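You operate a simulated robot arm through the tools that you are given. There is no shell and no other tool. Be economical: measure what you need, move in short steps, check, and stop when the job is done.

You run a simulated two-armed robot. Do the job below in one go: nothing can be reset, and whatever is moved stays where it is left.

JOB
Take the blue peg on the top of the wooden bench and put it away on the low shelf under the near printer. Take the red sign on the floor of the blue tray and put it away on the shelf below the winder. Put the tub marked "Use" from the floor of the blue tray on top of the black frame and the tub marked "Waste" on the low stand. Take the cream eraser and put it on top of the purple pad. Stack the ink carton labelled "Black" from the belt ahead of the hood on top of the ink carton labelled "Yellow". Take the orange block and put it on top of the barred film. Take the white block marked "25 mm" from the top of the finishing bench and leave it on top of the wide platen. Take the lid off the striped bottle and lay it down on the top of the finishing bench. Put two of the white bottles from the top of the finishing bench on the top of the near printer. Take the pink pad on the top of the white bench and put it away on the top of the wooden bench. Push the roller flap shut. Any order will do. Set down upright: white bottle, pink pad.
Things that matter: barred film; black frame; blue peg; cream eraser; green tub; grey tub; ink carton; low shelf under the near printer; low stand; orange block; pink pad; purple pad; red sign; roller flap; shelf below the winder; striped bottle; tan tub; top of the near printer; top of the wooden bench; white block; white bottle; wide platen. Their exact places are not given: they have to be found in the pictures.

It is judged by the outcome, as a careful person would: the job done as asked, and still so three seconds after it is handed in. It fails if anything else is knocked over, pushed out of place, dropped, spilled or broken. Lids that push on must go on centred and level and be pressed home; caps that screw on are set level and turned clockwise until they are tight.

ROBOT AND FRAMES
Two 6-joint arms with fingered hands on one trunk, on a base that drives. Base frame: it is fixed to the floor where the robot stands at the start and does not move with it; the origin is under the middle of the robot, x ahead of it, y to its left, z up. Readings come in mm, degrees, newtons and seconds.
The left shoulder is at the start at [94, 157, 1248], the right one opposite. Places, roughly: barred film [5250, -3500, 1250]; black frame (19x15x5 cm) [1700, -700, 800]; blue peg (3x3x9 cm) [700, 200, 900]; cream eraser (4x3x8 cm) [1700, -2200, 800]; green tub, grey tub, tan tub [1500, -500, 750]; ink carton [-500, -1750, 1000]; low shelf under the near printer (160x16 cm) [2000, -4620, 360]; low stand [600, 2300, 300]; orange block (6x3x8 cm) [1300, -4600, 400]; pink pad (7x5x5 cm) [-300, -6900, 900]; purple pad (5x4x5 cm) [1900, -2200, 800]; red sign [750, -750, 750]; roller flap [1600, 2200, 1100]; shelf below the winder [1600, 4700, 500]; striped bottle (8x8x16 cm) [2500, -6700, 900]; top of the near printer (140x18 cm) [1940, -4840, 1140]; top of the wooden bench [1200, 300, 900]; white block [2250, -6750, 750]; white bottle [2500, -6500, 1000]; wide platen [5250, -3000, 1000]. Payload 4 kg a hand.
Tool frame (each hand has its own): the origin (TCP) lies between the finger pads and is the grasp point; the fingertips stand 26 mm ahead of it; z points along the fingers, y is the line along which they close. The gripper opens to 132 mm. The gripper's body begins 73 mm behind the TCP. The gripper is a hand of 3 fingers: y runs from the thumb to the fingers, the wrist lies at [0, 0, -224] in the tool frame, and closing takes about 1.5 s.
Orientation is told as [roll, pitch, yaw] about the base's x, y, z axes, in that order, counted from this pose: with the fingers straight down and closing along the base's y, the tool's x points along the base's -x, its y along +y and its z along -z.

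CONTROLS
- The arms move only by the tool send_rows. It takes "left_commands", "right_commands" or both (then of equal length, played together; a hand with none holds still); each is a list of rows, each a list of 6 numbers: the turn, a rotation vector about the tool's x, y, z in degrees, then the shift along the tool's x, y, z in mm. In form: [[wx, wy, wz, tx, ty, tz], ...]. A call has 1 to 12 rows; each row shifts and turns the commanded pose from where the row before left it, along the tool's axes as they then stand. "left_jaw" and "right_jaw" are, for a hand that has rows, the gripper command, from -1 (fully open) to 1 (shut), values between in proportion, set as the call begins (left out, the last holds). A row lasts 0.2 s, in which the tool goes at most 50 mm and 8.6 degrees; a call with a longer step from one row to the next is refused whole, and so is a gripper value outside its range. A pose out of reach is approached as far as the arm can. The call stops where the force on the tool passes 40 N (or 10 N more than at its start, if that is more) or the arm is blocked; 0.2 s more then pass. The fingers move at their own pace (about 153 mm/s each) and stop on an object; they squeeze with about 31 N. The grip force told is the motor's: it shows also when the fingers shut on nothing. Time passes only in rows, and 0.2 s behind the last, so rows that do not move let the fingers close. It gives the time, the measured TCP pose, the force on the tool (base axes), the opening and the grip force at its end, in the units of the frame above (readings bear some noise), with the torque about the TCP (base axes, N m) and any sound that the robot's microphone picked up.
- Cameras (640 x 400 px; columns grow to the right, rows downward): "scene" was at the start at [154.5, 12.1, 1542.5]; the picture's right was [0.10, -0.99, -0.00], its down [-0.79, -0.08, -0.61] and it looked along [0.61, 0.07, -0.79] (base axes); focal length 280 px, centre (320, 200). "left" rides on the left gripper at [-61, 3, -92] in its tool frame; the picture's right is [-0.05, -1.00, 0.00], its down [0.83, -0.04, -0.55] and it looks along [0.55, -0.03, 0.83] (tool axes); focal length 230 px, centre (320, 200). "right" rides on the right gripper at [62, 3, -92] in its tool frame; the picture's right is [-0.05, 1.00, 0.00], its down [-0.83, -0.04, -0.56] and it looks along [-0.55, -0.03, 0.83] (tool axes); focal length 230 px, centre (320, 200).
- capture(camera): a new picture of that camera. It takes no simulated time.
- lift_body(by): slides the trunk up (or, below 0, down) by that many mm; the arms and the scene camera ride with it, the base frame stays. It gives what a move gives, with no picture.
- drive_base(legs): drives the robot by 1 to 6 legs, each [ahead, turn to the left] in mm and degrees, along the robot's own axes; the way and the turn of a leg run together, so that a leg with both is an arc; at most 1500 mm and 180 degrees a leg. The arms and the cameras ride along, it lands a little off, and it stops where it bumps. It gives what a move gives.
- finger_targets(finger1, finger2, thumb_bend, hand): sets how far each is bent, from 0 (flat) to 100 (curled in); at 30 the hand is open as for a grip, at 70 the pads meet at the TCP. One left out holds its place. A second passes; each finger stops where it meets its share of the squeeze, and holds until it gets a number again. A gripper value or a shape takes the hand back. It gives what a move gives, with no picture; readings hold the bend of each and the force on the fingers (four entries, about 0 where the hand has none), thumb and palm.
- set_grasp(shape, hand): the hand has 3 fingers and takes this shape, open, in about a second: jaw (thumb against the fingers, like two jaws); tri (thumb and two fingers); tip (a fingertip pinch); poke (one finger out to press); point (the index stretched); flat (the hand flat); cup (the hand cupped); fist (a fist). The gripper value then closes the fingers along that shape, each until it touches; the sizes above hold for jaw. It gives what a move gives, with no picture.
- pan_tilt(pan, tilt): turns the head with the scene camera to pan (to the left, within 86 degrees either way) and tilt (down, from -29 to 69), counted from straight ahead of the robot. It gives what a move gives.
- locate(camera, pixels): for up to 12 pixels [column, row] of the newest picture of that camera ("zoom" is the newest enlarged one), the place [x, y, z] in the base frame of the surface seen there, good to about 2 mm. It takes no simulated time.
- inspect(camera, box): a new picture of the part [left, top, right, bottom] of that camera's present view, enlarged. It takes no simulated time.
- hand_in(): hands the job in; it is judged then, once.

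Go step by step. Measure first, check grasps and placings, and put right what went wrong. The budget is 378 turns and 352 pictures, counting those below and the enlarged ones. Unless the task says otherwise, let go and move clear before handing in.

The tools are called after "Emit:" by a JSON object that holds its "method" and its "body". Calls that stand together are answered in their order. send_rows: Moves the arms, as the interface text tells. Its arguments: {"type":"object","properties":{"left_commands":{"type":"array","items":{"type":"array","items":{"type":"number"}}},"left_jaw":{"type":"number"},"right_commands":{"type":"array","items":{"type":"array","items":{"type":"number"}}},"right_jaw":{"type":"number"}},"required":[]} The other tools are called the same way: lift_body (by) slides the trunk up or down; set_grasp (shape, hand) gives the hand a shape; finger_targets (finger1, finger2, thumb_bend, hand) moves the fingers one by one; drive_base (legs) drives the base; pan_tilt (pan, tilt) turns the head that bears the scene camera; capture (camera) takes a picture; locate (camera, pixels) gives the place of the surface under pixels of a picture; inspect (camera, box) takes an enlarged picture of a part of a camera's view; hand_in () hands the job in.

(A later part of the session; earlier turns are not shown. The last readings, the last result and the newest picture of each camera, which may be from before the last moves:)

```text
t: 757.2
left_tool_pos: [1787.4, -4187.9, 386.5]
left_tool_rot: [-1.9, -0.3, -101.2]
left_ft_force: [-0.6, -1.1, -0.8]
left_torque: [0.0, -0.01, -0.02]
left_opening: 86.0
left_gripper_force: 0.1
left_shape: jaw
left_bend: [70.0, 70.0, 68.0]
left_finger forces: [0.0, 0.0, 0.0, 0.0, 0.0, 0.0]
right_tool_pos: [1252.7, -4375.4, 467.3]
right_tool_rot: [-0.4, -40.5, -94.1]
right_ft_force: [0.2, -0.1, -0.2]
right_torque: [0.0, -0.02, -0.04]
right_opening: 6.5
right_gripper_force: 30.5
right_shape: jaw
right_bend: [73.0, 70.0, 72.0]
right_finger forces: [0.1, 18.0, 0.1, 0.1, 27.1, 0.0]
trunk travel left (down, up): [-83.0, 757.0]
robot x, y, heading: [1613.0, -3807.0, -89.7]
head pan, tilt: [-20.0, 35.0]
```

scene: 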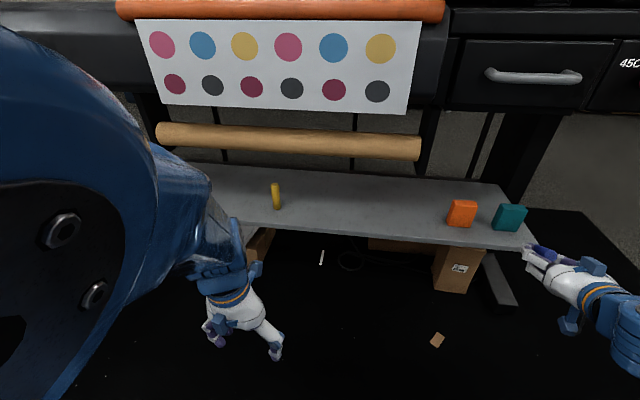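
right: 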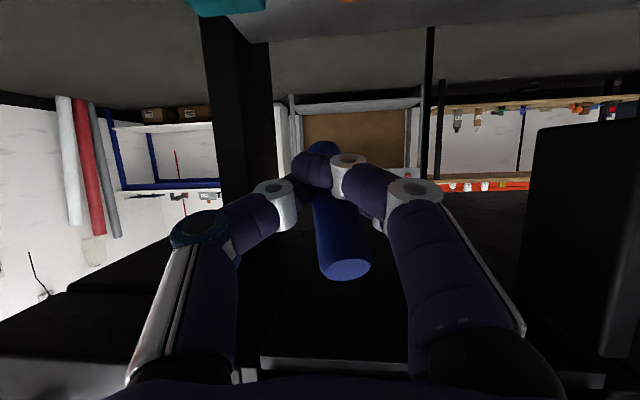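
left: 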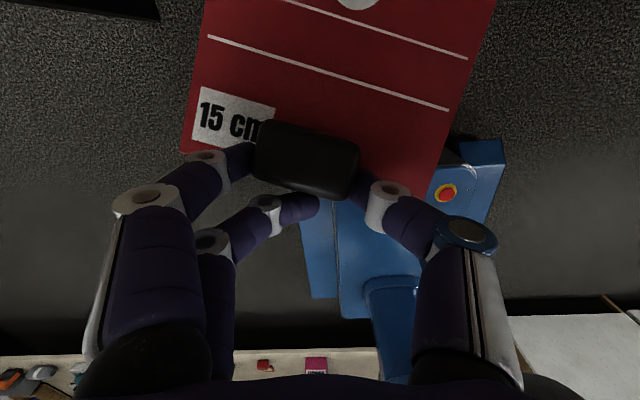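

Now it's in reach at pitch -40. I move laterally and forward first, then pitch.

Emit:
{"method": "send_rows", "body": {"right_commands": [[0, 0, 0, -15, 25, 12], [0, 0, 0, -15, 25, 12], [0, 0, 0, -15, 25, 12], [0, 0, 0, -15, 25, 12], [0, 0, 0, -15, 25, 12], [0, 0, 0, -15, 25, 12], [0, 0, 0, -10, 25, 10]]}}

Emit:
{"method": "send_rows", "body": {"right_commands": [[0, -6, 0, 0, 0, 10], [0, -6, 0, 0, 0, 10], [0, -6, 0, 0, 0, 10]]}}

Emit:
{"method": "capture", "body": {"camera": "scene"}}

```text
t: 758.8
left_tool_pos: [1786.1, -4187.2, 386.0]
left_tool_rot: [-1.8, -0.1, -101.2]
left_ft_force: [0.0, 0.0, -2.1]
left_torque: [0.04, 0.0, -0.02]
left_opening: 85.9
left_gripper_force: 0.1
left_shape: jaw
left_bend: [70.0, 70.0, 68.0]
left_finger forces: [0.1, 0.0, 0.0, 0.1, 0.1, 0.1]
right_tool_pos: [1417.4, -4516.0, 466.7]
right_tool_rot: [-0.2, -40.4, -94.2]
right_ft_force: [-0.5, 0.0, -0.7]
right_torque: [0.0, 0.01, -0.01]
right_opening: 6.3
right_gripper_force: 30.7
right_shape: jaw
right_bend: [73.0, 70.0, 72.0]
right_finger forces: [0.0, 18.0, 0.0, 0.0, 27.1, 0.0]
trunk travel left (down, up): [-83.0, 757.0]
robot x, y, heading: [1614.2, -3807.2, -89.9]
head pan, tilt: [-20.0, 35.0]
```

```text
t: 759.6
left_tool_pos: [1786.5, -4186.2, 386.2]
left_tool_rot: [-1.9, -0.1, -101.3]
left_ft_force: [0.5, -0.9, -0.8]
left_torque: [0.01, 0.03, 0.04]
left_opening: 85.7
left_gripper_force: 0.1
left_shape: jaw
left_bend: [70.0, 70.0, 68.0]
left_finger forces: [0.0, 0.0, 0.0, 0.0, 0.0, 0.0]
right_tool_pos: [1404.8, -4526.9, 457.1]
right_tool_rot: [-3.2, -49.3, -94.2]
right_ft_force: [-0.3, -0.2, -0.8]
right_torque: [-0.02, -0.02, 0.0]
right_opening: 6.5
right_gripper_force: 30.5
right_shape: jaw
right_bend: [73.0, 70.0, 72.0]
right_finger forces: [0.1, 17.9, 0.0, 0.0, 27.0, 0.1]
right hand out of reach, approached as far as the arm can: row 2, 3
trunk travel left (down, up): [-83.0, 757.0]
robot x, y, heading: [1614.2, -3806.4, -90.0]
head pan, tilt: [-20.0, 35.0]
```

```text
148 pictures are left
```

scene: 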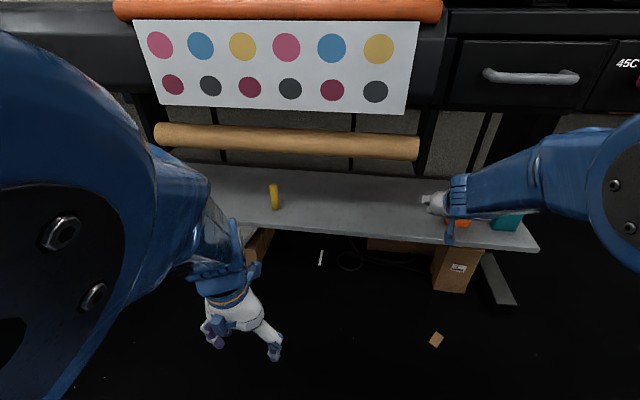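

Pitch is limited here, so I'll instead set the peg upright with the hand tilted only ~12°: straighten, lower, then slide in.

Emit:
{"method": "send_rows", "body": {"right_commands": [[0.8, 7.4, 0, 0, 0, 0], [0.8, 7.4, 0, 0, 0, 0], [0.8, 7.4, 0, 0, 0, 0], [0.8, 7.4, 0, 0, 0, 0], [0, 7.4, 0, 0, 0, 0]]}}

Emit:
{"method": "capture", "body": {"camera": "scene"}}

Emit:
{"method": "capture", "body": {"camera": "right"}}

```text
t: 760.8
left_tool_pos: [1787.3, -4187.7, 386.2]
left_tool_rot: [-1.7, -0.2, -101.1]
left_ft_force: [0.1, 0.6, 0.2]
left_torque: [0.02, 0.03, -0.05]
left_opening: 85.8
left_gripper_force: 0.0
left_shape: jaw
left_bend: [70.0, 70.0, 68.0]
left_finger forces: [0.1, 0.0, 0.1, 0.0, 0.0, 0.0]
right_tool_pos: [1398.4, -4527.7, 456.8]
right_tool_rot: [-5.5, -17.6, -97.8]
right_ft_force: [0.8, -0.2, 0.8]
right_torque: [0.01, 0.0, 0.05]
right_opening: 6.7
right_gripper_force: 30.8
right_shape: jaw
right_bend: [73.0, 70.0, 72.0]
right_finger forces: [0.0, 17.7, 0.1, 0.0, 27.0, 0.0]
right hand out of reach, approached as far as the arm can: row 1
trunk travel left (down, up): [-83.0, 757.0]
robot x, y, heading: [1613.8, -3802.3, -90.0]
head pan, tilt: [-20.0, 35.0]
```

```text
147 pictures are left
```

scene: 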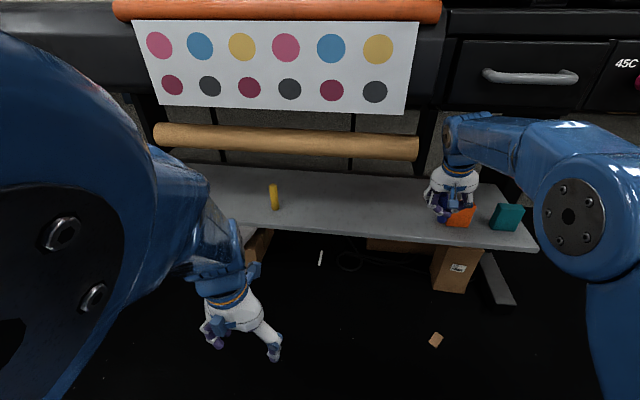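

```text
146 pictures are left
```

right: 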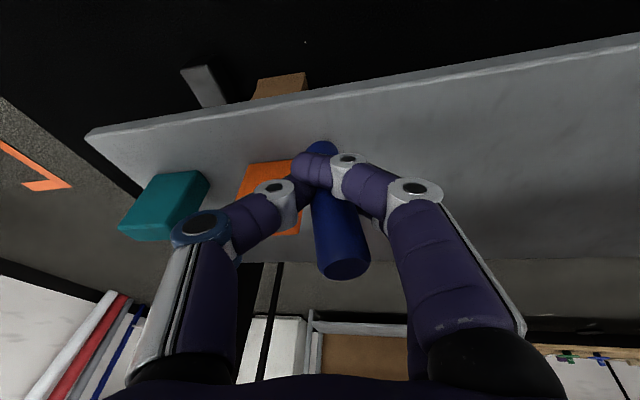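

Emit:
{"method": "send_rows", "body": {"right_commands": [[-2.7, 1.5, 0, 0, 14, 0], [-2.7, 1.5, 0, 0, 14, 0], [0, 0, 0, 5, 0, 19], [0, 0, 0, 5, 0, 19]]}}

Emit:
{"method": "inspect", "body": {"camera": "scene", "box": [380, 80, 560, 260]}}

Emit:
{"method": "capture", "body": {"camera": "right"}}

```text
t: 761.8
left_tool_pos: [1786.9, -4187.7, 385.4]
left_tool_rot: [-1.8, -0.1, -101.1]
left_ft_force: [0.0, 0.8, -0.7]
left_torque: [0.01, 0.03, -0.01]
left_opening: 85.9
left_gripper_force: 0.0
left_shape: jaw
left_bend: [70.0, 70.0, 68.0]
left_finger forces: [0.0, 0.1, 0.0, 0.0, 0.0, 0.1]
right_tool_pos: [1426.5, -4533.0, 415.1]
right_tool_rot: [0.0, -14.6, -98.0]
right_ft_force: [0.2, 0.5, 0.0]
right_torque: [-0.01, 0.04, 0.02]
right_opening: 6.5
right_gripper_force: 30.5
right_shape: jaw
right_bend: [73.0, 70.0, 72.0]
right_finger forces: [0.0, 17.8, 0.0, 0.2, 27.2, 0.1]
trunk travel left (down, up): [-83.0, 757.0]
robot x, y, heading: [1616.0, -3802.3, -89.9]
head pan, tilt: [-20.0, 35.0]
```

```text
2.22 times, centred on (470, 170) of scene
```

zoom: 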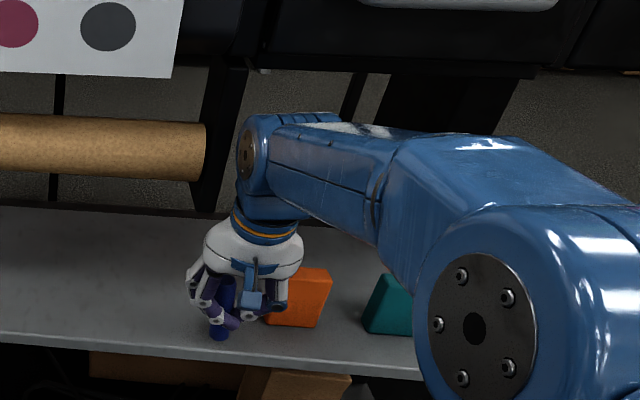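

```text
144 pictures are left
```

right: 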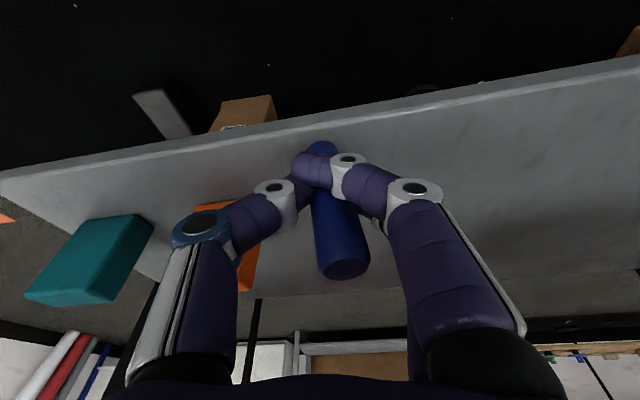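

Emit:
{"method": "send_rows", "body": {"right_commands": [[0, 0, 0, -15, 0, 4], [0, 0, 0, -15, 0, 4], [0, 0, 0, -13, 0, 4], [0, 0, 0, 1, 0, 4], [0, 0, 0, 1, 0, 3]]}}

Emit:
{"method": "inspect", "body": {"camera": "scene", "box": [380, 80, 560, 260]}}

```text
t: 763.0
left_tool_pos: [1785.9, -4187.1, 384.7]
left_tool_rot: [-1.7, -0.1, -101.2]
left_ft_force: [0.2, -0.2, 0.1]
left_torque: [0.01, 0.01, 0.03]
left_opening: 86.1
left_gripper_force: 0.0
left_shape: jaw
left_bend: [70.0, 70.0, 68.0]
left_finger forces: [0.0, 0.0, 0.1, 0.1, 0.1, 0.1]
right_tool_pos: [1421.7, -4576.3, 408.0]
right_tool_rot: [-0.1, -14.6, -98.1]
right_ft_force: [0.4, 0.6, -0.4]
right_torque: [-0.03, -0.03, 0.02]
right_opening: 6.4
right_gripper_force: 31.4
right_shape: jaw
right_bend: [73.0, 70.0, 72.0]
right_finger forces: [0.0, 17.8, 0.0, 0.0, 27.2, 0.0]
right hand out of reach, approached as far as the arm can: row 3
trunk travel left (down, up): [-83.0, 757.0]
robot x, y, heading: [1613.4, -3804.3, -89.9]
head pan, tilt: [-20.0, 35.0]
```

```text
2.22 times, centred on (470, 170) of scene
```

zoom: 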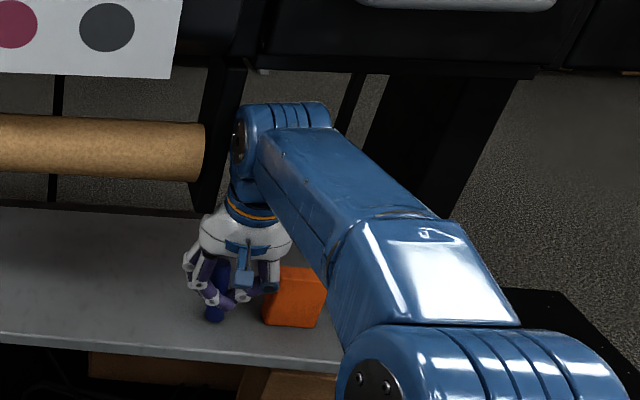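

Emit:
{"method": "send_rows", "body": {"right_commands": [[0, 5, 0, 0, 0, -2], [0, 5, 0, 0, 0, -2], [0, 0, 0, 0, 0, 0]]}}

Emit:
{"method": "inspect", "body": {"camera": "scene", "box": [410, 160, 510, 240]}}

Emit:
{"method": "locate", "body": {"camera": "zoom", "pixels": [[225, 210], [218, 190], [180, 240], [260, 230], [350, 150]]}}

```text
t: 763.8
left_tool_pos: [1786.3, -4187.4, 385.2]
left_tool_rot: [-1.8, -0.2, -101.2]
left_ft_force: [0.5, 0.6, 0.6]
left_torque: [0.0, 0.0, 0.0]
left_opening: 86.1
left_gripper_force: 0.0
left_shape: jaw
left_bend: [70.0, 70.0, 68.0]
left_finger forces: [0.1, 0.0, 0.0, 0.1, 0.1, 0.0]
right_tool_pos: [1417.4, -4537.3, 408.9]
right_tool_rot: [-0.1, -4.5, -97.9]
right_ft_force: [1.0, -0.7, -0.3]
right_torque: [0.0, -0.04, 0.01]
right_opening: 6.5
right_gripper_force: 31.0
right_shape: jaw
right_bend: [73.0, 70.0, 72.0]
right_finger forces: [0.1, 17.8, 0.0, 0.0, 27.2, 0.0]
right hand out of reach, approached as far as the arm can: row 1, 2
trunk travel left (down, up): [-83.0, 757.0]
robot x, y, heading: [1613.3, -3802.2, -89.6]
head pan, tilt: [-20.0, 35.0]
```

```text
5.00 times, centred on (460, 200) of scene
```

zoom: 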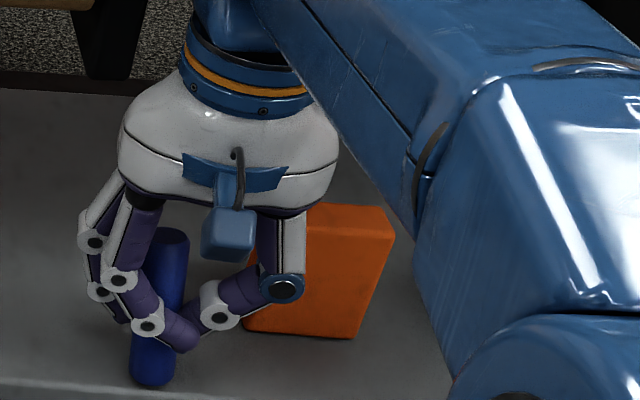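

```text
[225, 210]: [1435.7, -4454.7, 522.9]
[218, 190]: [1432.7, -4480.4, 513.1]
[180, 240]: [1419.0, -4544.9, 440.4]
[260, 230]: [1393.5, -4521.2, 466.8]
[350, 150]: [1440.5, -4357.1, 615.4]
```

I raise the hand a bit, drive the base 45 mm ahead, and set pitch ≈ -8 at y≈-4560.

Emit:
{"method": "send_rows", "body": {"right_commands": [[0, 0, 0, 0, 0, -12], [0, -4, 0, 0, 0, 0]]}}

Emit:
{"method": "drive_base", "body": {"legs": [[45, 0]]}}

Emit:
{"method": "send_rows", "body": {"right_commands": [[0, 0, 0, 0, 0, 0], [0, 0, 0, 0, 0, 0]]}}

Emit:
{"method": "inspect", "body": {"camera": "scene", "box": [400, 100, 540, 240]}}

```text
t: 764.4
left_tool_pos: [1787.0, -4188.5, 385.5]
left_tool_rot: [-1.8, -0.1, -101.2]
left_ft_force: [-0.2, 1.1, -0.6]
left_torque: [0.03, -0.01, 0.0]
left_opening: 86.0
left_gripper_force: 0.1
left_shape: jaw
left_bend: [70.0, 70.0, 68.0]
left_finger forces: [0.0, 0.1, 0.0, 0.0, 0.1, 0.0]
right_tool_pos: [1417.5, -4531.2, 420.6]
right_tool_rot: [-0.2, -8.7, -98.0]
right_ft_force: [0.4, 0.1, -0.6]
right_torque: [0.05, 0.03, -0.01]
right_opening: 6.7
right_gripper_force: 31.3
right_shape: jaw
right_bend: [73.0, 70.0, 72.0]
right_finger forces: [0.1, 17.9, 0.1, 0.1, 27.0, 0.0]
trunk travel left (down, up): [-83.0, 757.0]
robot x, y, heading: [1613.4, -3802.7, -89.8]
head pan, tilt: [-20.0, 35.0]
```

```text
t: 765.3
left_tool_pos: [1786.9, -4233.2, 384.4]
left_tool_rot: [-1.8, 0.0, -101.1]
left_ft_force: [-0.3, 0.1, 0.1]
left_torque: [0.01, 0.0, 0.03]
left_opening: 85.7
left_gripper_force: 0.0
left_shape: jaw
left_bend: [70.0, 70.0, 68.0]
left_finger forces: [0.0, 0.1, 0.1, 0.0, 0.1, 0.0]
right_tool_pos: [1418.3, -4577.4, 419.5]
right_tool_rot: [0.0, -8.6, -97.9]
right_ft_force: [-3.6, 0.4, -1.4]
right_torque: [-0.09, -0.31, 0.05]
right_opening: 6.3
right_gripper_force: 31.1
right_shape: jaw
right_bend: [73.0, 70.0, 72.0]
right_finger forces: [0.0, 17.9, 0.1, 0.0, 27.1, 3.8]
trunk travel left (down, up): [-83.0, 757.0]
robot x, y, heading: [1613.1, -3847.7, -89.8]
head pan, tilt: [-20.0, 35.0]
```

```text
t: 765.9
left_tool_pos: [1787.4, -4219.8, 378.0]
left_tool_rot: [-2.8, 1.5, -100.9]
left_ft_force: [0.7, 0.1, 1.6]
left_torque: [0.02, -0.03, -0.02]
left_opening: 86.1
left_gripper_force: 0.1
left_shape: jaw
left_bend: [70.0, 70.0, 68.0]
left_finger forces: [0.1, 0.0, 0.0, 0.0, 0.0, 0.0]
right_tool_pos: [1416.9, -4572.2, 425.8]
right_tool_rot: [0.0, -9.1, -98.0]
right_ft_force: [-1.0, 0.9, 0.7]
right_torque: [-0.04, -0.17, 0.06]
right_opening: 6.5
right_gripper_force: 31.0
right_shape: jaw
right_bend: [73.0, 70.0, 72.0]
right_finger forces: [0.0, 18.1, 0.0, 0.0, 27.4, 1.5]
trunk travel left (down, up): [-83.0, 757.0]
robot x, y, heading: [1617.8, -3850.7, -89.6]
head pan, tilt: [-20.0, 35.0]
```

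```text
2.86 times, centred on (470, 170) of scene
```

zoom: 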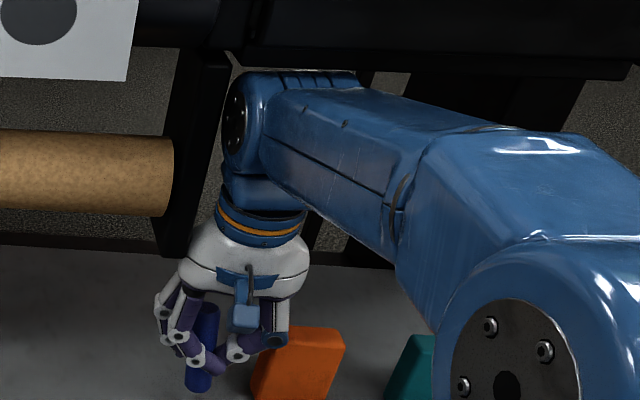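

Slight touch only. I lower to contact and release.

Emit:
{"method": "send_rows", "body": {"right_commands": [[0, 0, 0, 1, -2, 6], [0, 0, 0, 1, -2, 6], [0, 0, 0, 0.5, 0, 4], [0, 0, 0, 0.5, 0, 3]]}}

Emit:
{"method": "inspect", "body": {"camera": "scene", "box": [410, 160, 510, 240]}}

```text
t: 766.9
left_tool_pos: [1787.7, -4219.6, 379.1]
left_tool_rot: [-2.7, 1.2, -101.0]
left_ft_force: [0.4, -0.2, -0.2]
left_torque: [-0.03, 0.0, 0.01]
left_opening: 85.8
left_gripper_force: 0.0
left_shape: jaw
left_bend: [70.0, 70.0, 68.0]
left_finger forces: [0.0, 0.0, 0.1, 0.1, 0.0, 0.0]
right_tool_pos: [1414.1, -4572.1, 415.1]
right_tool_rot: [0.1, -9.7, -98.0]
right_ft_force: [-0.6, 1.0, 0.0]
right_torque: [0.01, 0.0, -0.03]
right_opening: 6.5
right_gripper_force: 30.9
right_shape: jaw
right_bend: [73.0, 70.0, 72.0]
right_finger forces: [0.1, 18.0, 0.0, 0.1, 27.3, 0.0]
trunk travel left (down, up): [-83.0, 757.0]
robot x, y, heading: [1616.4, -3853.2, -89.8]
head pan, tilt: [-20.0, 35.0]
```

```text
5.00 times, centred on (460, 200) of scene
```

zoom: 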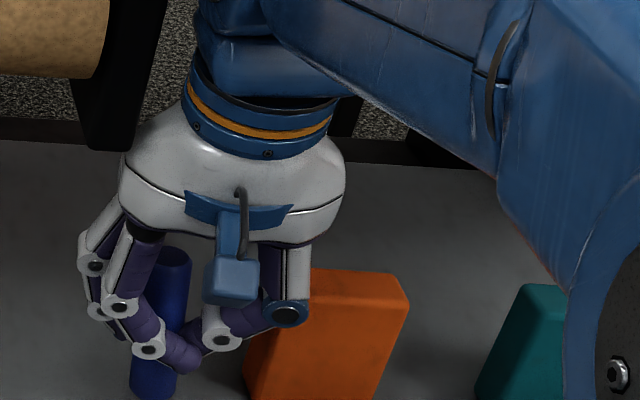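

Emit:
{"method": "send_rows", "body": {"right_commands": [[0, 0, 0, 0.5, 0, 5], [0, 0, 0, 0.5, 0, 4], [0, 0, 0, 0, 0, 3], [0, 0, 0, 0, 0, 0]]}}

Emit:
{"method": "inspect", "body": {"camera": "scene", "box": [410, 170, 510, 250]}}

```text
t: 767.9
left_tool_pos: [1786.7, -4218.9, 380.6]
left_tool_rot: [-2.9, 1.1, -101.0]
left_ft_force: [0.3, -0.6, -0.5]
left_torque: [-0.02, 0.0, -0.02]
left_opening: 85.7
left_gripper_force: 0.0
left_shape: jaw
left_bend: [70.0, 70.0, 68.0]
left_finger forces: [0.0, 0.1, 0.0, 0.0, 0.0, 0.1]
right_tool_pos: [1413.0, -4573.1, 403.3]
right_tool_rot: [0.0, -9.8, -98.1]
right_ft_force: [-1.4, 1.7, 8.3]
right_torque: [-0.04, -0.02, -0.03]
right_opening: 6.6
right_gripper_force: 30.8
right_shape: jaw
right_bend: [73.0, 70.0, 72.0]
right_finger forces: [0.0, 18.9, 0.0, 0.0, 31.3, 0.1]
trunk travel left (down, up): [-83.0, 757.0]
robot x, y, heading: [1614.4, -3851.7, -89.7]
head pan, tilt: [-20.0, 35.0]
```

```text
5.00 times, centred on (460, 210) of scene
```

zoom: 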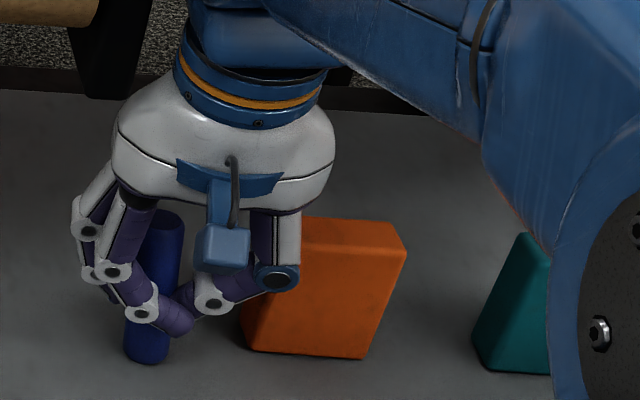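

Emit:
{"method": "send_rows", "body": {"right_commands": [[0, 3, 0, 0, 0, -1], [0, 0, 0, 0, 0, 0]]}}

Emit:
{"method": "send_rows", "body": {"right_commands": [[0, 0, 0, 0, 0, 0], [0, 0, 0, 0, 0, 0], [0, 0, 0, 0, 0, 0], [0, 0, 0, 0, 0, 0], [0, 0, 0, 0, 0, 0]], "right_jaw": 0.25}}

Emit:
{"method": "inspect", "body": {"camera": "scene", "box": [410, 170, 510, 250]}}

```text
t: 768.5
left_tool_pos: [1786.1, -4220.2, 379.3]
left_tool_rot: [-2.8, 1.3, -101.0]
left_ft_force: [-0.3, 0.5, -0.9]
left_torque: [0.02, 0.0, 0.03]
left_opening: 85.9
left_gripper_force: 0.1
left_shape: jaw
left_bend: [70.0, 70.0, 68.0]
left_finger forces: [0.0, 0.1, 0.0, 0.0, 0.1, 0.1]
right_tool_pos: [1414.5, -4573.4, 404.0]
right_tool_rot: [0.0, -6.7, -98.0]
right_ft_force: [-0.3, 0.7, 7.7]
right_torque: [-0.07, -0.05, 0.01]
right_opening: 7.1
right_gripper_force: 31.2
right_shape: jaw
right_bend: [73.0, 70.0, 72.0]
right_finger forces: [0.0, 19.6, 0.0, 0.0, 31.2, 0.0]
trunk travel left (down, up): [-83.0, 757.0]
robot x, y, heading: [1613.3, -3852.5, -89.8]
head pan, tilt: [-20.0, 35.0]
```

```text
t: 769.7
left_tool_pos: [1786.3, -4219.5, 378.3]
left_tool_rot: [-2.8, 1.3, -101.1]
left_ft_force: [-0.3, 0.0, -0.2]
left_torque: [-0.01, 0.0, -0.04]
left_opening: 86.2
left_gripper_force: 0.1
left_shape: jaw
left_bend: [70.0, 70.0, 68.0]
left_finger forces: [0.0, 0.1, 0.0, 0.0, 0.0, 0.0]
right_tool_pos: [1414.4, -4573.5, 403.0]
right_tool_rot: [0.0, -6.5, -98.0]
right_ft_force: [-0.7, 0.3, -1.2]
right_torque: [0.01, -0.01, 0.02]
right_opening: 49.1
right_gripper_force: 0.1
right_shape: jaw
right_bend: [74.0, 74.0, 70.0]
right_finger forces: [0.0, 0.1, 0.0, 0.0, 0.1, 0.0]
trunk travel left (down, up): [-83.0, 757.0]
robot x, y, heading: [1616.7, -3854.0, -90.1]
head pan, tilt: [-20.0, 35.0]
```

```text
5.00 times, centred on (460, 210) of scene
```

zoom: 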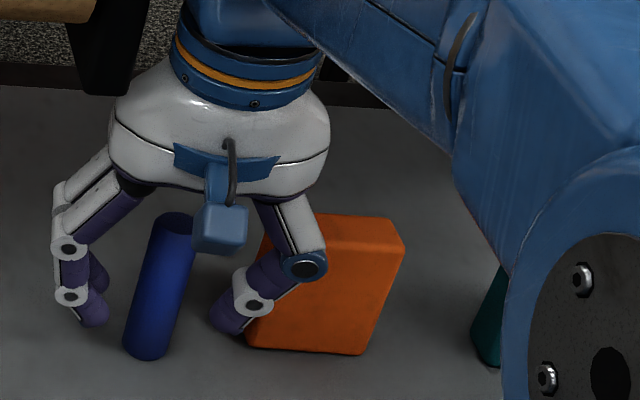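

The peg stands upright. I pull the hand straight back.

Emit:
{"method": "send_rows", "body": {"right_commands": [[0, 0, 0, 20, -3, -2], [0, 0, 0, 30, -4, -3], [0, 0, 0, 30, -4, -3], [0, 0, 0, 30, -4, -3]]}}

Emit:
{"method": "capture", "body": {"camera": "scene"}}

```text
t: 770.7
left_tool_pos: [1786.6, -4219.5, 379.5]
left_tool_rot: [-2.7, 1.3, -101.0]
left_ft_force: [0.2, 0.6, 0.4]
left_torque: [-0.02, 0.0, 0.02]
left_opening: 86.1
left_gripper_force: 0.1
left_shape: jaw
left_bend: [70.0, 70.0, 68.0]
left_finger forces: [0.0, 0.1, 0.0, 0.0, 0.0, 0.0]
right_tool_pos: [1413.3, -4459.0, 400.3]
right_tool_rot: [0.0, -6.8, -98.0]
right_ft_force: [0.4, 0.7, -0.4]
right_torque: [-0.05, 0.02, 0.04]
right_opening: 49.3
right_gripper_force: 0.0
right_shape: jaw
right_bend: [74.0, 74.0, 70.0]
right_finger forces: [0.0, 0.0, 0.0, 0.0, 0.0, 0.1]
trunk travel left (down, up): [-83.0, 757.0]
robot x, y, heading: [1617.7, -3849.6, -89.9]
head pan, tilt: [-20.0, 35.0]
```

```text
137 pictures are left
```

scene: 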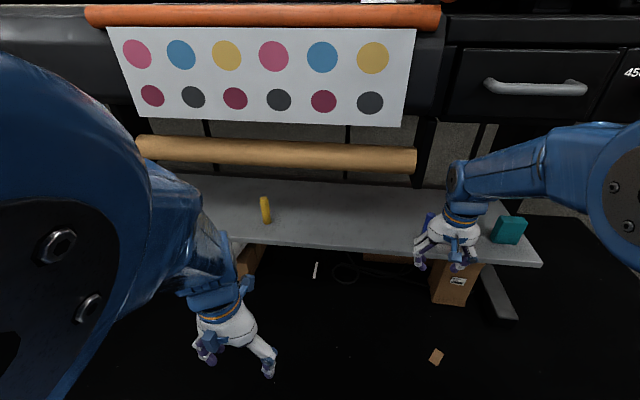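

Peg is done. I shift the right hand aside to measure the orange block.

Emit:
{"method": "send_rows", "body": {"right_commands": [[0, 0, 0, 15, 25, 0], [0, 0, 0, 15, 25, 0], [0, 0, 0, 0, 25, 0], [0, 0, 0, 0, 25, 0]], "right_jaw": -0.4}}

Emit:
{"method": "inspect", "body": {"camera": "scene", "box": [400, 180, 560, 280]}}

Emit:
{"method": "locate", "body": {"camera": "zoom", "pixels": [[245, 150], [310, 150], [240, 210], [300, 215], [275, 140], [165, 150], [160, 210], [420, 150], [400, 230], [270, 180]]}}

```text
t: 771.7
left_tool_pos: [1787.1, -4219.6, 378.2]
left_tool_rot: [-2.8, 1.3, -101.0]
left_ft_force: [-0.5, 0.1, -0.6]
left_torque: [0.01, 0.02, -0.01]
left_opening: 86.1
left_gripper_force: 0.1
left_shape: jaw
left_bend: [70.0, 70.0, 68.0]
left_finger forces: [0.0, 0.1, 0.0, 0.0, 0.1, 0.0]
right_tool_pos: [1511.2, -4448.0, 402.7]
right_tool_rot: [1.1, -6.8, -99.1]
right_ft_force: [-0.5, 0.5, 0.4]
right_torque: [0.03, 0.01, 0.0]
right_opening: 91.8
right_gripper_force: 0.0
right_shape: jaw
right_bend: [68.0, 68.0, 64.0]
right_finger forces: [0.0, 0.0, 0.0, 0.1, 0.1, 0.0]
trunk travel left (down, up): [-83.0, 757.0]
robot x, y, heading: [1616.0, -3850.3, -89.9]
head pan, tilt: [-20.0, 35.0]
```

```text
4.00 times, centred on (480, 230) of scene
```

zoom: 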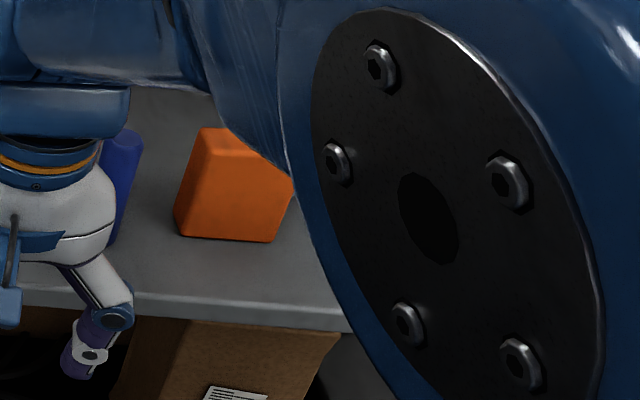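

```text
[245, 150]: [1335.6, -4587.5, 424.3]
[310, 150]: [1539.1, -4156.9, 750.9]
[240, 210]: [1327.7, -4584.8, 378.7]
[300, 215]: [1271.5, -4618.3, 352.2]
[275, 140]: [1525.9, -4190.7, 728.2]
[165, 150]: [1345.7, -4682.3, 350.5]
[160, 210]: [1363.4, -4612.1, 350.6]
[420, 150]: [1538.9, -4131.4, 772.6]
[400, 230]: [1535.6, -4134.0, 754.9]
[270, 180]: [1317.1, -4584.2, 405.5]
```

Emit:
{"method": "locate", "body": {"camera": "zoom", "pixels": [[192, 215], [200, 170], [285, 195], [278, 225], [205, 140], [230, 132], [115, 150], [120, 200]]}}

```text
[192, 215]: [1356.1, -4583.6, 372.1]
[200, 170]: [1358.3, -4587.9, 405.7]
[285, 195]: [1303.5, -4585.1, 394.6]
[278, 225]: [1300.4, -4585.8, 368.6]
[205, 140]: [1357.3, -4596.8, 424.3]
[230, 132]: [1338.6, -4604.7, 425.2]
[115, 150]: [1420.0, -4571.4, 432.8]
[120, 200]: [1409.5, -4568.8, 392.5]
```

Orange block centre (1329,-4600), top 425. I drive 40 mm ahead, move the hand in front of it and tilt to -20°.

Emit:
{"method": "send_rows", "body": {"right_commands": [[0, 0, 0, 4, -25, 0], [0, 0, 0, -4, -26, 0], [0, 0, 0, -4, -26, 0], [0, 0, 0, -4, -26, 0], [0, 0, 0, -4, -26, 0], [0, 0, -4, -4, -26, 0], [0, 0, -5, -4, -26, 0]], "right_jaw": -0.25}}

Emit:
{"method": "send_rows", "body": {"right_commands": [[0, -6.5, 0, 0, 0, 0], [0, -6.5, 0, 0, 0, 0]]}}

Emit:
{"method": "drive_base", "body": {"legs": [[40, 0]]}}

Emit:
{"method": "capture", "body": {"camera": "right"}}

```text
t: 773.3
left_tool_pos: [1787.1, -4218.1, 379.3]
left_tool_rot: [-2.7, 1.3, -100.9]
left_ft_force: [0.2, -0.6, 0.2]
left_torque: [0.0, -0.02, 0.02]
left_opening: 85.8
left_gripper_force: 0.0
left_shape: jaw
left_bend: [70.0, 70.0, 68.0]
left_finger forces: [0.0, 0.0, 0.0, 0.1, 0.1, 0.1]
right_tool_pos: [1335.1, -4439.7, 399.3]
right_tool_rot: [-1.0, -6.6, -88.9]
right_ft_force: [-0.5, 0.1, -0.2]
right_torque: [0.0, 0.02, -0.01]
right_opening: 82.8
right_gripper_force: 0.1
right_shape: jaw
right_bend: [71.0, 71.0, 69.0]
right_finger forces: [0.1, 0.0, 0.0, 0.1, 0.0, 0.0]
trunk travel left (down, up): [-83.0, 757.0]
robot x, y, heading: [1617.7, -3849.8, -89.9]
head pan, tilt: [-20.0, 35.0]
```

```text
t: 773.9
left_tool_pos: [1788.4, -4218.9, 380.7]
left_tool_rot: [-2.7, 1.3, -101.1]
left_ft_force: [0.1, -0.3, -0.2]
left_torque: [0.0, -0.02, 0.04]
left_opening: 86.2
left_gripper_force: 0.1
left_shape: jaw
left_bend: [70.0, 70.0, 68.0]
left_finger forces: [0.0, 0.0, 0.0, 0.0, 0.0, 0.0]
right_tool_pos: [1335.3, -4439.9, 399.6]
right_tool_rot: [-1.1, -19.8, -88.6]
right_ft_force: [0.3, -0.9, 0.1]
right_torque: [0.02, -0.03, 0.04]
right_opening: 82.8
right_gripper_force: 0.1
right_shape: jaw
right_bend: [71.0, 71.0, 69.0]
right_finger forces: [0.1, 0.0, 0.0, 0.0, 0.0, 0.0]
trunk travel left (down, up): [-83.0, 757.0]
robot x, y, heading: [1615.4, -3851.1, -90.0]
head pan, tilt: [-20.0, 35.0]
```

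```text
t: 774.8
left_tool_pos: [1787.4, -4259.2, 380.0]
left_tool_rot: [-2.8, 1.3, -100.9]
left_ft_force: [0.7, 0.3, 0.2]
left_torque: [0.01, -0.01, 0.0]
left_opening: 86.2
left_gripper_force: 0.0
left_shape: jaw
left_bend: [70.0, 70.0, 68.0]
left_finger forces: [0.0, 0.0, 0.1, 0.1, 0.0, 0.0]
right_tool_pos: [1335.6, -4479.3, 398.7]
right_tool_rot: [-1.0, -19.6, -88.8]
right_ft_force: [-0.2, -1.3, -1.0]
right_torque: [0.02, -0.03, 0.0]
right_opening: 82.9
right_gripper_force: 0.1
right_shape: jaw
right_bend: [71.0, 71.0, 69.0]
right_finger forces: [0.1, 0.0, 0.0, 0.1, 0.0, 0.0]
trunk travel left (down, up): [-83.0, 757.0]
robot x, y, heading: [1617.1, -3893.5, -89.8]
head pan, tilt: [-20.0, 35.0]
```

```text
135 pictures are left
```

right: 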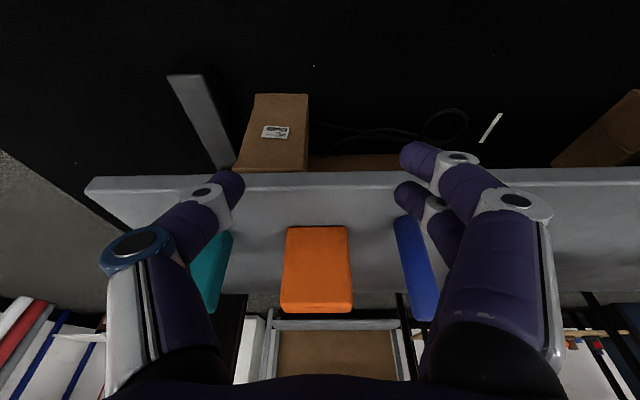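

Emit:
{"method": "send_rows", "body": {"right_commands": [[0, 0, 0, -10, -6, 3], [0, 0, 0, -15, 0, 6], [0, 0, 0, -20, 0, 7], [0, 0, 0, -22, 0, 8]], "right_jaw": -0.06}}

Emit:
{"method": "capture", "body": {"camera": "right"}}

Emit:
{"method": "inspect", "body": {"camera": "scene", "box": [400, 120, 560, 260]}}

```text
t: 775.8
left_tool_pos: [1786.7, -4244.8, 373.5]
left_tool_rot: [-3.8, 2.7, -100.8]
left_ft_force: [-0.6, 0.0, -0.6]
left_torque: [0.03, 0.0, 0.0]
left_opening: 85.9
left_gripper_force: 0.1
left_shape: jaw
left_bend: [70.0, 70.0, 68.0]
left_finger forces: [0.1, 0.0, 0.1, 0.0, 0.1, 0.0]
right_tool_pos: [1330.1, -4543.5, 410.9]
right_tool_rot: [-1.1, -20.6, -88.7]
right_ft_force: [0.1, 0.5, 0.2]
right_torque: [-0.02, 0.0, 0.02]
right_opening: 70.4
right_gripper_force: 0.0
right_shape: jaw
right_bend: [72.0, 72.0, 70.0]
right_finger forces: [0.0, 0.1, 0.1, 0.0, 0.0, 0.1]
trunk travel left (down, up): [-83.0, 757.0]
robot x, y, heading: [1611.0, -3890.1, -89.7]
head pan, tilt: [-20.0, 35.0]
```

```text
134 pictures are left
```

right: 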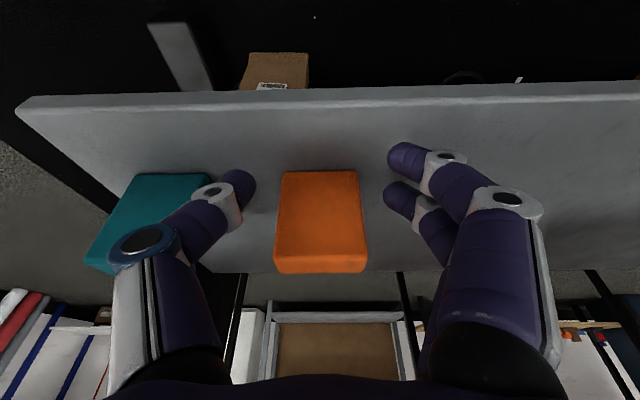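

```text
2.86 times, centred on (480, 190) of scene
```

zoom: 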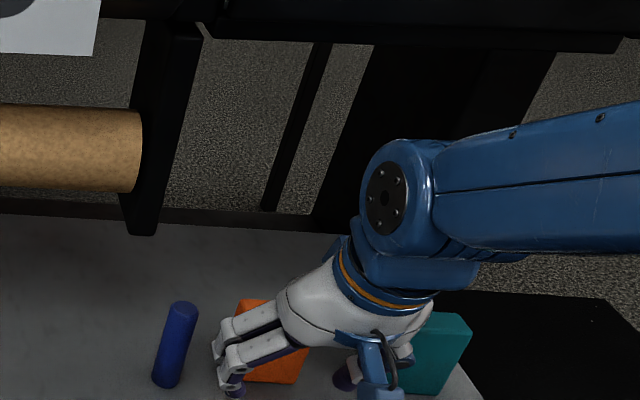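

Emit:
{"method": "send_rows", "body": {"right_commands": [[0, 0, 0, -15, 0, 9], [0, 0, 0, -15, 0, 9], [0, 0, 0, -16, 0, 10], [0, 0, 0, 0, 0, 0]]}}

Emit:
{"method": "send_rows", "body": {"right_commands": [[0, 0, 0, 0, 0, 0], [0, 0, 0, 0, 0, 0], [0, 0, 0, 0, 0, 0], [0, 0, 0, 0, 0, 0]], "right_jaw": 1}}

Emit:
{"method": "capture", "body": {"camera": "right"}}

```text
t: 776.8
left_tool_pos: [1787.0, -4244.7, 372.5]
left_tool_rot: [-3.8, 2.7, -100.9]
left_ft_force: [-0.3, 0.7, -0.7]
left_torque: [-0.01, 0.0, -0.02]
left_opening: 85.7
left_gripper_force: 0.1
left_shape: jaw
left_bend: [70.0, 70.0, 68.0]
left_finger forces: [0.1, 0.1, 0.1, 0.0, 0.0, 0.1]
right_tool_pos: [1331.5, -4596.2, 401.2]
right_tool_rot: [-1.1, -20.5, -88.7]
right_ft_force: [0.6, -0.3, -0.2]
right_torque: [-0.01, 0.0, -0.02]
right_opening: 70.4
right_gripper_force: 0.1
right_shape: jaw
right_bend: [72.0, 72.0, 70.0]
right_finger forces: [0.0, 0.0, 0.0, 0.0, 0.0, 0.0]
trunk travel left (down, up): [-83.0, 757.0]
robot x, y, heading: [1612.5, -3893.0, -89.6]
head pan, tilt: [-20.0, 35.0]
```

```text
t: 777.8
left_tool_pos: [1786.4, -4247.0, 373.5]
left_tool_rot: [-3.8, 2.7, -100.9]
left_ft_force: [-1.0, 0.6, 0.2]
left_torque: [-0.04, 0.01, 0.03]
left_opening: 85.9
left_gripper_force: 0.1
left_shape: jaw
left_bend: [70.0, 70.0, 68.0]
left_finger forces: [0.0, 0.0, 0.1, 0.0, 0.0, 0.1]
right_tool_pos: [1330.6, -4596.1, 400.7]
right_tool_rot: [-1.1, -20.6, -88.6]
right_ft_force: [0.6, 0.2, 0.2]
right_torque: [0.01, -0.01, 0.03]
right_opening: 53.5
right_gripper_force: 30.9
right_shape: jaw
right_bend: [73.0, 73.0, 70.0]
right_finger forces: [14.0, 14.2, 0.0, 0.1, 28.2, 0.0]
trunk travel left (down, up): [-83.0, 757.0]
robot x, y, heading: [1615.9, -3891.9, -89.7]
head pan, tilt: [-20.0, 35.0]
```

```text
132 pictures are left
```

right: 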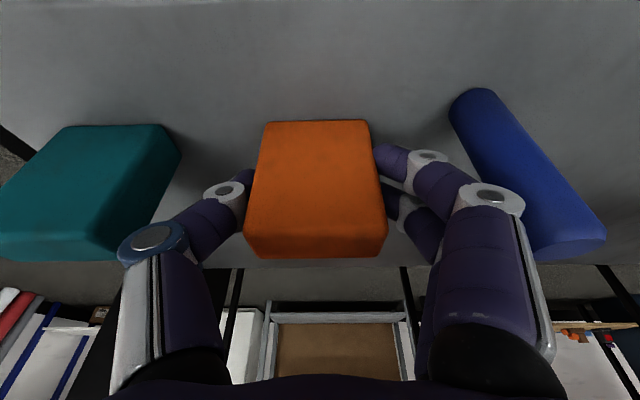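

Firm grip. I lift slightly and pull out.

Emit:
{"method": "send_rows", "body": {"right_commands": [[0, 0, 0, -4, 0, -10], [0, 0, 0, -6, 0, -16], [0, 0, 0, 20, 0, -8], [0, 0, 0, 25, 0, -9], [0, 0, 0, 25, 0, -9], [0, 0, 0, 25, 0, -9], [0, 0, 0, 25, 0, -9]]}}

Emit:
{"method": "drive_base", "body": {"legs": [[-150, 0]]}}

Emit:
{"method": "lift_body", "body": {"by": 300}}

Emit:
{"method": "lift_body", "body": {"by": 350}}

Emit:
{"method": "capture", "body": {"camera": "scene"}}

```text
t: 779.4
left_tool_pos: [1786.2, -4246.6, 373.8]
left_tool_rot: [-3.9, 2.7, -100.9]
left_ft_force: [0.2, -0.1, 0.0]
left_torque: [0.04, 0.01, -0.02]
left_opening: 85.9
left_gripper_force: 0.1
left_shape: jaw
left_bend: [70.0, 70.0, 68.0]
left_finger forces: [0.0, 0.1, 0.0, 0.1, 0.0, 0.0]
right_tool_pos: [1330.6, -4469.6, 427.1]
right_tool_rot: [-1.2, -20.8, -88.7]
right_ft_force: [0.6, 0.2, 0.2]
right_torque: [0.02, 0.0, 0.02]
right_opening: 53.5
right_gripper_force: 30.6
right_shape: jaw
right_bend: [73.0, 73.0, 70.0]
right_finger forces: [13.8, 14.2, 0.0, 0.2, 28.0, 0.0]
trunk travel left (down, up): [-83.0, 757.0]
robot x, y, heading: [1613.8, -3890.8, -89.7]
head pan, tilt: [-20.0, 35.0]
```

```text
t: 780.7
left_tool_pos: [1786.4, -4098.1, 373.9]
left_tool_rot: [-3.8, 2.8, -101.0]
left_ft_force: [-0.9, -0.3, -0.4]
left_torque: [0.0, 0.02, 0.01]
left_opening: 85.9
left_gripper_force: 0.1
left_shape: jaw
left_bend: [70.0, 70.0, 68.0]
left_finger forces: [0.0, 0.1, 0.1, 0.0, 0.0, 0.0]
right_tool_pos: [1328.4, -4323.1, 426.4]
right_tool_rot: [-1.1, -20.6, -88.8]
right_ft_force: [-0.3, 0.4, -0.3]
right_torque: [-0.01, 0.01, 0.01]
right_opening: 53.3
right_gripper_force: 30.2
right_shape: jaw
right_bend: [73.0, 73.0, 70.0]
right_finger forces: [13.9, 14.3, 0.1, 0.0, 28.2, 0.0]
trunk travel left (down, up): [-83.0, 757.0]
robot x, y, heading: [1611.7, -3742.3, -90.0]
head pan, tilt: [-20.0, 35.0]
```

```text
t: 783.7
left_tool_pos: [1784.4, -4083.7, 665.8]
left_tool_rot: [-5.2, 5.0, -100.8]
left_ft_force: [-0.7, 0.3, -0.7]
left_torque: [0.07, -0.02, 0.0]
left_opening: 85.8
left_gripper_force: 0.1
left_shape: jaw
left_bend: [70.0, 70.0, 68.0]
left_finger forces: [0.0, 0.0, 0.0, 0.0, 0.1, 0.0]
right_tool_pos: [1329.9, -4315.2, 737.4]
right_tool_rot: [-1.2, -21.7, -88.6]
right_ft_force: [-0.3, 0.3, -1.3]
right_torque: [0.0, -0.02, -0.01]
right_opening: 53.3
right_gripper_force: 30.9
right_shape: jaw
right_bend: [73.0, 73.0, 70.0]
right_finger forces: [14.1, 14.3, 0.0, 0.0, 28.4, 0.0]
trunk travel left (down, up): [-383.0, 457.0]
robot x, y, heading: [1611.7, -3743.3, -89.8]
head pan, tilt: [-20.0, 35.0]
```

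```text
t: 787.1
left_tool_pos: [1786.3, -4083.6, 1013.9]
left_tool_rot: [-5.8, 5.2, -100.9]
left_ft_force: [-0.4, -0.7, 0.1]
left_torque: [0.02, 0.01, 0.01]
left_opening: 85.6
left_gripper_force: 0.0
left_shape: jaw
left_bend: [70.0, 70.0, 68.0]
left_finger forces: [0.0, 0.0, 0.0, 0.1, 0.0, 0.0]
right_tool_pos: [1331.1, -4316.3, 1087.5]
right_tool_rot: [-0.9, -21.6, -88.7]
right_ft_force: [-0.1, 0.9, -0.1]
right_torque: [0.0, 0.01, 0.0]
right_opening: 53.3
right_gripper_force: 30.6
right_shape: jaw
right_bend: [73.0, 73.0, 70.0]
right_finger forces: [14.1, 14.3, 0.0, 0.1, 28.4, 0.0]
trunk travel left (down, up): [-733.0, 107.0]
robot x, y, heading: [1614.7, -3745.0, -90.0]
head pan, tilt: [-20.0, 35.0]
```

```text
131 pictures are left
```

scene: 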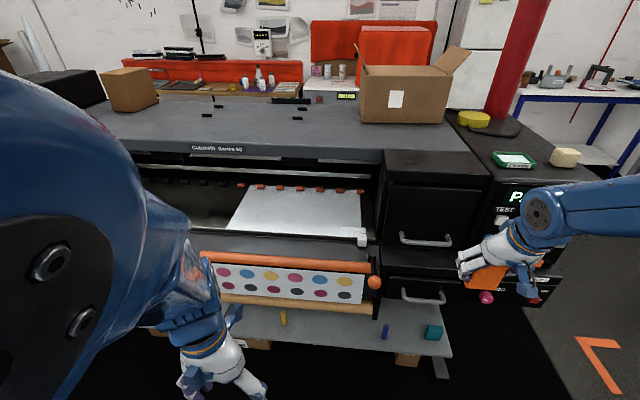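

Peg stands on the shelf. I put both arms to carry pose and drive around the printer's west end toward the finishing bench.

Emit:
{"method": "send_rows", "body": {"right_commands": [[0, 4, 0, 25, 5, 0], [0, 4, 0, 25, 5, 0], [0, 4, 0, 25, 5, 0], [0, 4, 0, 15, 5, 10], [0, 4, 0, 0, 0, 15]], "left_commands": [[-2, -1.5, 0, -30, 0, 0], [-2, -1.5, 0, -30, 0, 0], [-1, -1, 0, -30, 0, 0], [0, 0, 0, -30, 10, 0], [0, 0, 0, -10, 10, 0]]}}

Emit:
{"method": "drive_base", "body": {"legs": [[0, -30], [0, -30], [0, -20]]}}

Emit:
{"method": "send_rows", "body": {"right_commands": [[0, 0, 0, -12, 0, 5], [0, 0, 0, -12, 0, 5]], "left_commands": [[0, 0, 0, -12, 0, 5], [0, 0, 0, -12, 0, 5]]}}

Emit:
{"method": "drive_base", "body": {"legs": [[330, 0], [330, 0], [330, 0]]}}

```text
t: 788.4
left_tool_pos: [1783.2, -4227.1, 1029.8]
left_tool_rot: [1.5, -2.1, -100.8]
left_ft_force: [0.8, -0.2, 0.5]
left_torque: [0.01, 0.01, -0.02]
left_opening: 86.0
left_gripper_force: 0.1
left_shape: jaw
left_bend: [70.0, 70.0, 68.0]
left_finger forces: [0.1, 0.1, 0.1, 0.0, 0.0, 0.0]
right_tool_pos: [1348.2, -4235.3, 1034.9]
right_tool_rot: [-0.9, -1.5, -89.0]
right_ft_force: [0.7, 0.4, -0.4]
right_torque: [0.01, 0.0, 0.01]
right_opening: 53.4
right_gripper_force: 30.9
right_shape: jaw
right_bend: [73.0, 73.0, 70.0]
right_finger forces: [14.2, 14.2, 0.0, 0.1, 28.4, 0.0]
trunk travel left (down, up): [-733.0, 107.0]
robot x, y, heading: [1615.1, -3742.3, -90.1]
head pan, tilt: [-20.0, 35.0]
```

```text
t: 789.9
left_tool_pos: [1618.0, -4228.2, 1049.1]
left_tool_rot: [-0.4, -4.7, -119.8]
left_ft_force: [0.6, 0.5, 0.3]
left_torque: [0.02, -0.02, 0.0]
left_opening: 85.8
left_gripper_force: 0.0
left_shape: jaw
left_bend: [70.0, 70.0, 68.0]
left_finger forces: [0.1, 0.0, 0.0, 0.1, 0.1, 0.1]
right_tool_pos: [1209.7, -4082.1, 1050.2]
right_tool_rot: [-0.8, -3.5, -109.0]
right_ft_force: [-0.6, -0.6, -0.5]
right_torque: [0.0, -0.02, 0.0]
right_opening: 52.7
right_gripper_force: 30.9
right_shape: jaw
right_bend: [73.0, 73.0, 70.0]
right_finger forces: [15.0, 15.3, 0.1, 0.0, 30.3, 0.0]
trunk travel left (down, up): [-733.0, 107.0]
robot x, y, heading: [1616.7, -3743.0, -108.6]
head pan, tilt: [-20.0, 35.0]
stopped in leg 1: the robot was blocked; the commanded pose is now the measured one
```

```text
t: 790.5
left_tool_pos: [1605.2, -4251.2, 1045.4]
left_tool_rot: [0.7, -5.2, -119.8]
left_ft_force: [-0.8, 0.1, 0.3]
left_torque: [0.02, -0.02, 0.0]
left_opening: 86.0
left_gripper_force: 0.1
left_shape: jaw
left_bend: [70.0, 70.0, 68.0]
left_finger forces: [0.1, 0.1, 0.1, 0.1, 0.0, 0.0]
right_tool_pos: [1201.4, -4106.4, 1041.6]
right_tool_rot: [-0.8, -3.5, -109.0]
right_ft_force: [-0.1, 0.1, -0.8]
right_torque: [-0.01, -0.04, -0.01]
right_opening: 53.0
right_gripper_force: 31.0
right_shape: jaw
right_bend: [73.0, 73.0, 70.0]
right_finger forces: [15.0, 15.4, 0.1, 0.0, 30.3, 0.0]
trunk travel left (down, up): [-733.0, 107.0]
robot x, y, heading: [1616.4, -3743.7, -108.8]
head pan, tilt: [-20.0, 35.0]
```

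```text
t: 792.5
left_tool_pos: [1523.5, -4501.1, 1062.3]
left_tool_rot: [-2.2, -6.3, -118.9]
left_ft_force: [1.0, -0.1, 0.1]
left_torque: [0.05, -0.01, -0.06]
left_opening: 85.5
left_gripper_force: 0.1
left_shape: jaw
left_bend: [70.0, 70.0, 68.0]
left_finger forces: [0.0, 0.0, 0.0, 0.0, 0.0, 0.0]
right_tool_pos: [1119.1, -4361.8, 1059.3]
right_tool_rot: [-0.7, -5.9, -108.8]
right_ft_force: [0.1, -0.4, -0.9]
right_torque: [0.04, 0.01, -0.01]
right_opening: 52.8
right_gripper_force: 30.9
right_shape: jaw
right_bend: [73.0, 73.0, 70.0]
right_finger forces: [14.9, 15.2, 0.1, 0.0, 29.9, 0.0]
trunk travel left (down, up): [-733.0, 107.0]
robot x, y, heading: [1519.8, -4035.2, -108.6]
head pan, tilt: [-20.0, 35.0]
stopped in leg 1: the force on the tool passed its limit at 237 N (the readings are from after the stop); the commanded pose is now the measured one
```

I chained blindly and the left hand bumped the printer. I back off at once and look.

Emit:
{"method": "drive_base", "body": {"legs": [[-250, 0]]}}

Emit:
{"method": "pan_tilt", "body": {"pan": 20, "tilt": 35}}

Emit:
{"method": "capture", "body": {"camera": "scene"}}

```text
t: 794.4
left_tool_pos: [1605.4, -4265.5, 1064.0]
left_tool_rot: [-2.0, -6.8, -118.9]
left_ft_force: [-0.6, -0.3, 1.3]
left_torque: [0.02, -0.02, 0.0]
left_opening: 86.1
left_gripper_force: 0.0
left_shape: jaw
left_bend: [70.0, 70.0, 68.0]
left_finger forces: [0.1, 0.0, 0.0, 0.1, 0.0, 0.0]
right_tool_pos: [1199.8, -4126.3, 1056.5]
right_tool_rot: [-0.8, -5.6, -108.7]
right_ft_force: [0.1, -0.6, -1.5]
right_torque: [0.03, 0.01, -0.01]
right_opening: 52.9
right_gripper_force: 30.9
right_shape: jaw
right_bend: [73.0, 73.0, 70.0]
right_finger forces: [14.8, 15.1, 0.0, 0.0, 29.9, 0.0]
trunk travel left (down, up): [-733.0, 107.0]
robot x, y, heading: [1603.1, -3796.3, -108.5]
head pan, tilt: [-20.0, 35.0]
```

```text
t: 795.5
left_tool_pos: [1611.9, -4240.2, 1057.8]
left_tool_rot: [-4.7, -5.4, -118.1]
left_ft_force: [-0.5, -0.2, 0.0]
left_torque: [-0.02, -0.02, 0.01]
left_opening: 85.9
left_gripper_force: 0.2
left_shape: jaw
left_bend: [70.0, 70.0, 68.0]
left_finger forces: [0.0, 0.0, 0.1, 0.0, 0.0, 0.1]
right_tool_pos: [1210.3, -4104.8, 1055.3]
right_tool_rot: [-0.6, -5.0, -108.5]
right_ft_force: [0.2, 0.2, 0.0]
right_torque: [0.0, 0.04, 0.0]
right_opening: 52.7
right_gripper_force: 31.1
right_shape: jaw
right_bend: [73.0, 73.0, 70.0]
right_finger forces: [14.6, 15.1, 0.0, 0.0, 29.7, 0.0]
trunk travel left (down, up): [-733.0, 107.0]
robot x, y, heading: [1598.8, -3795.8, -108.3]
head pan, tilt: [20.0, 35.0]
```

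```text
130 pictures are left
```

scene: 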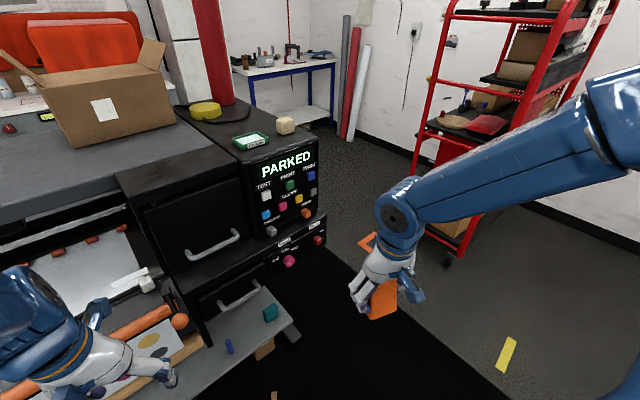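

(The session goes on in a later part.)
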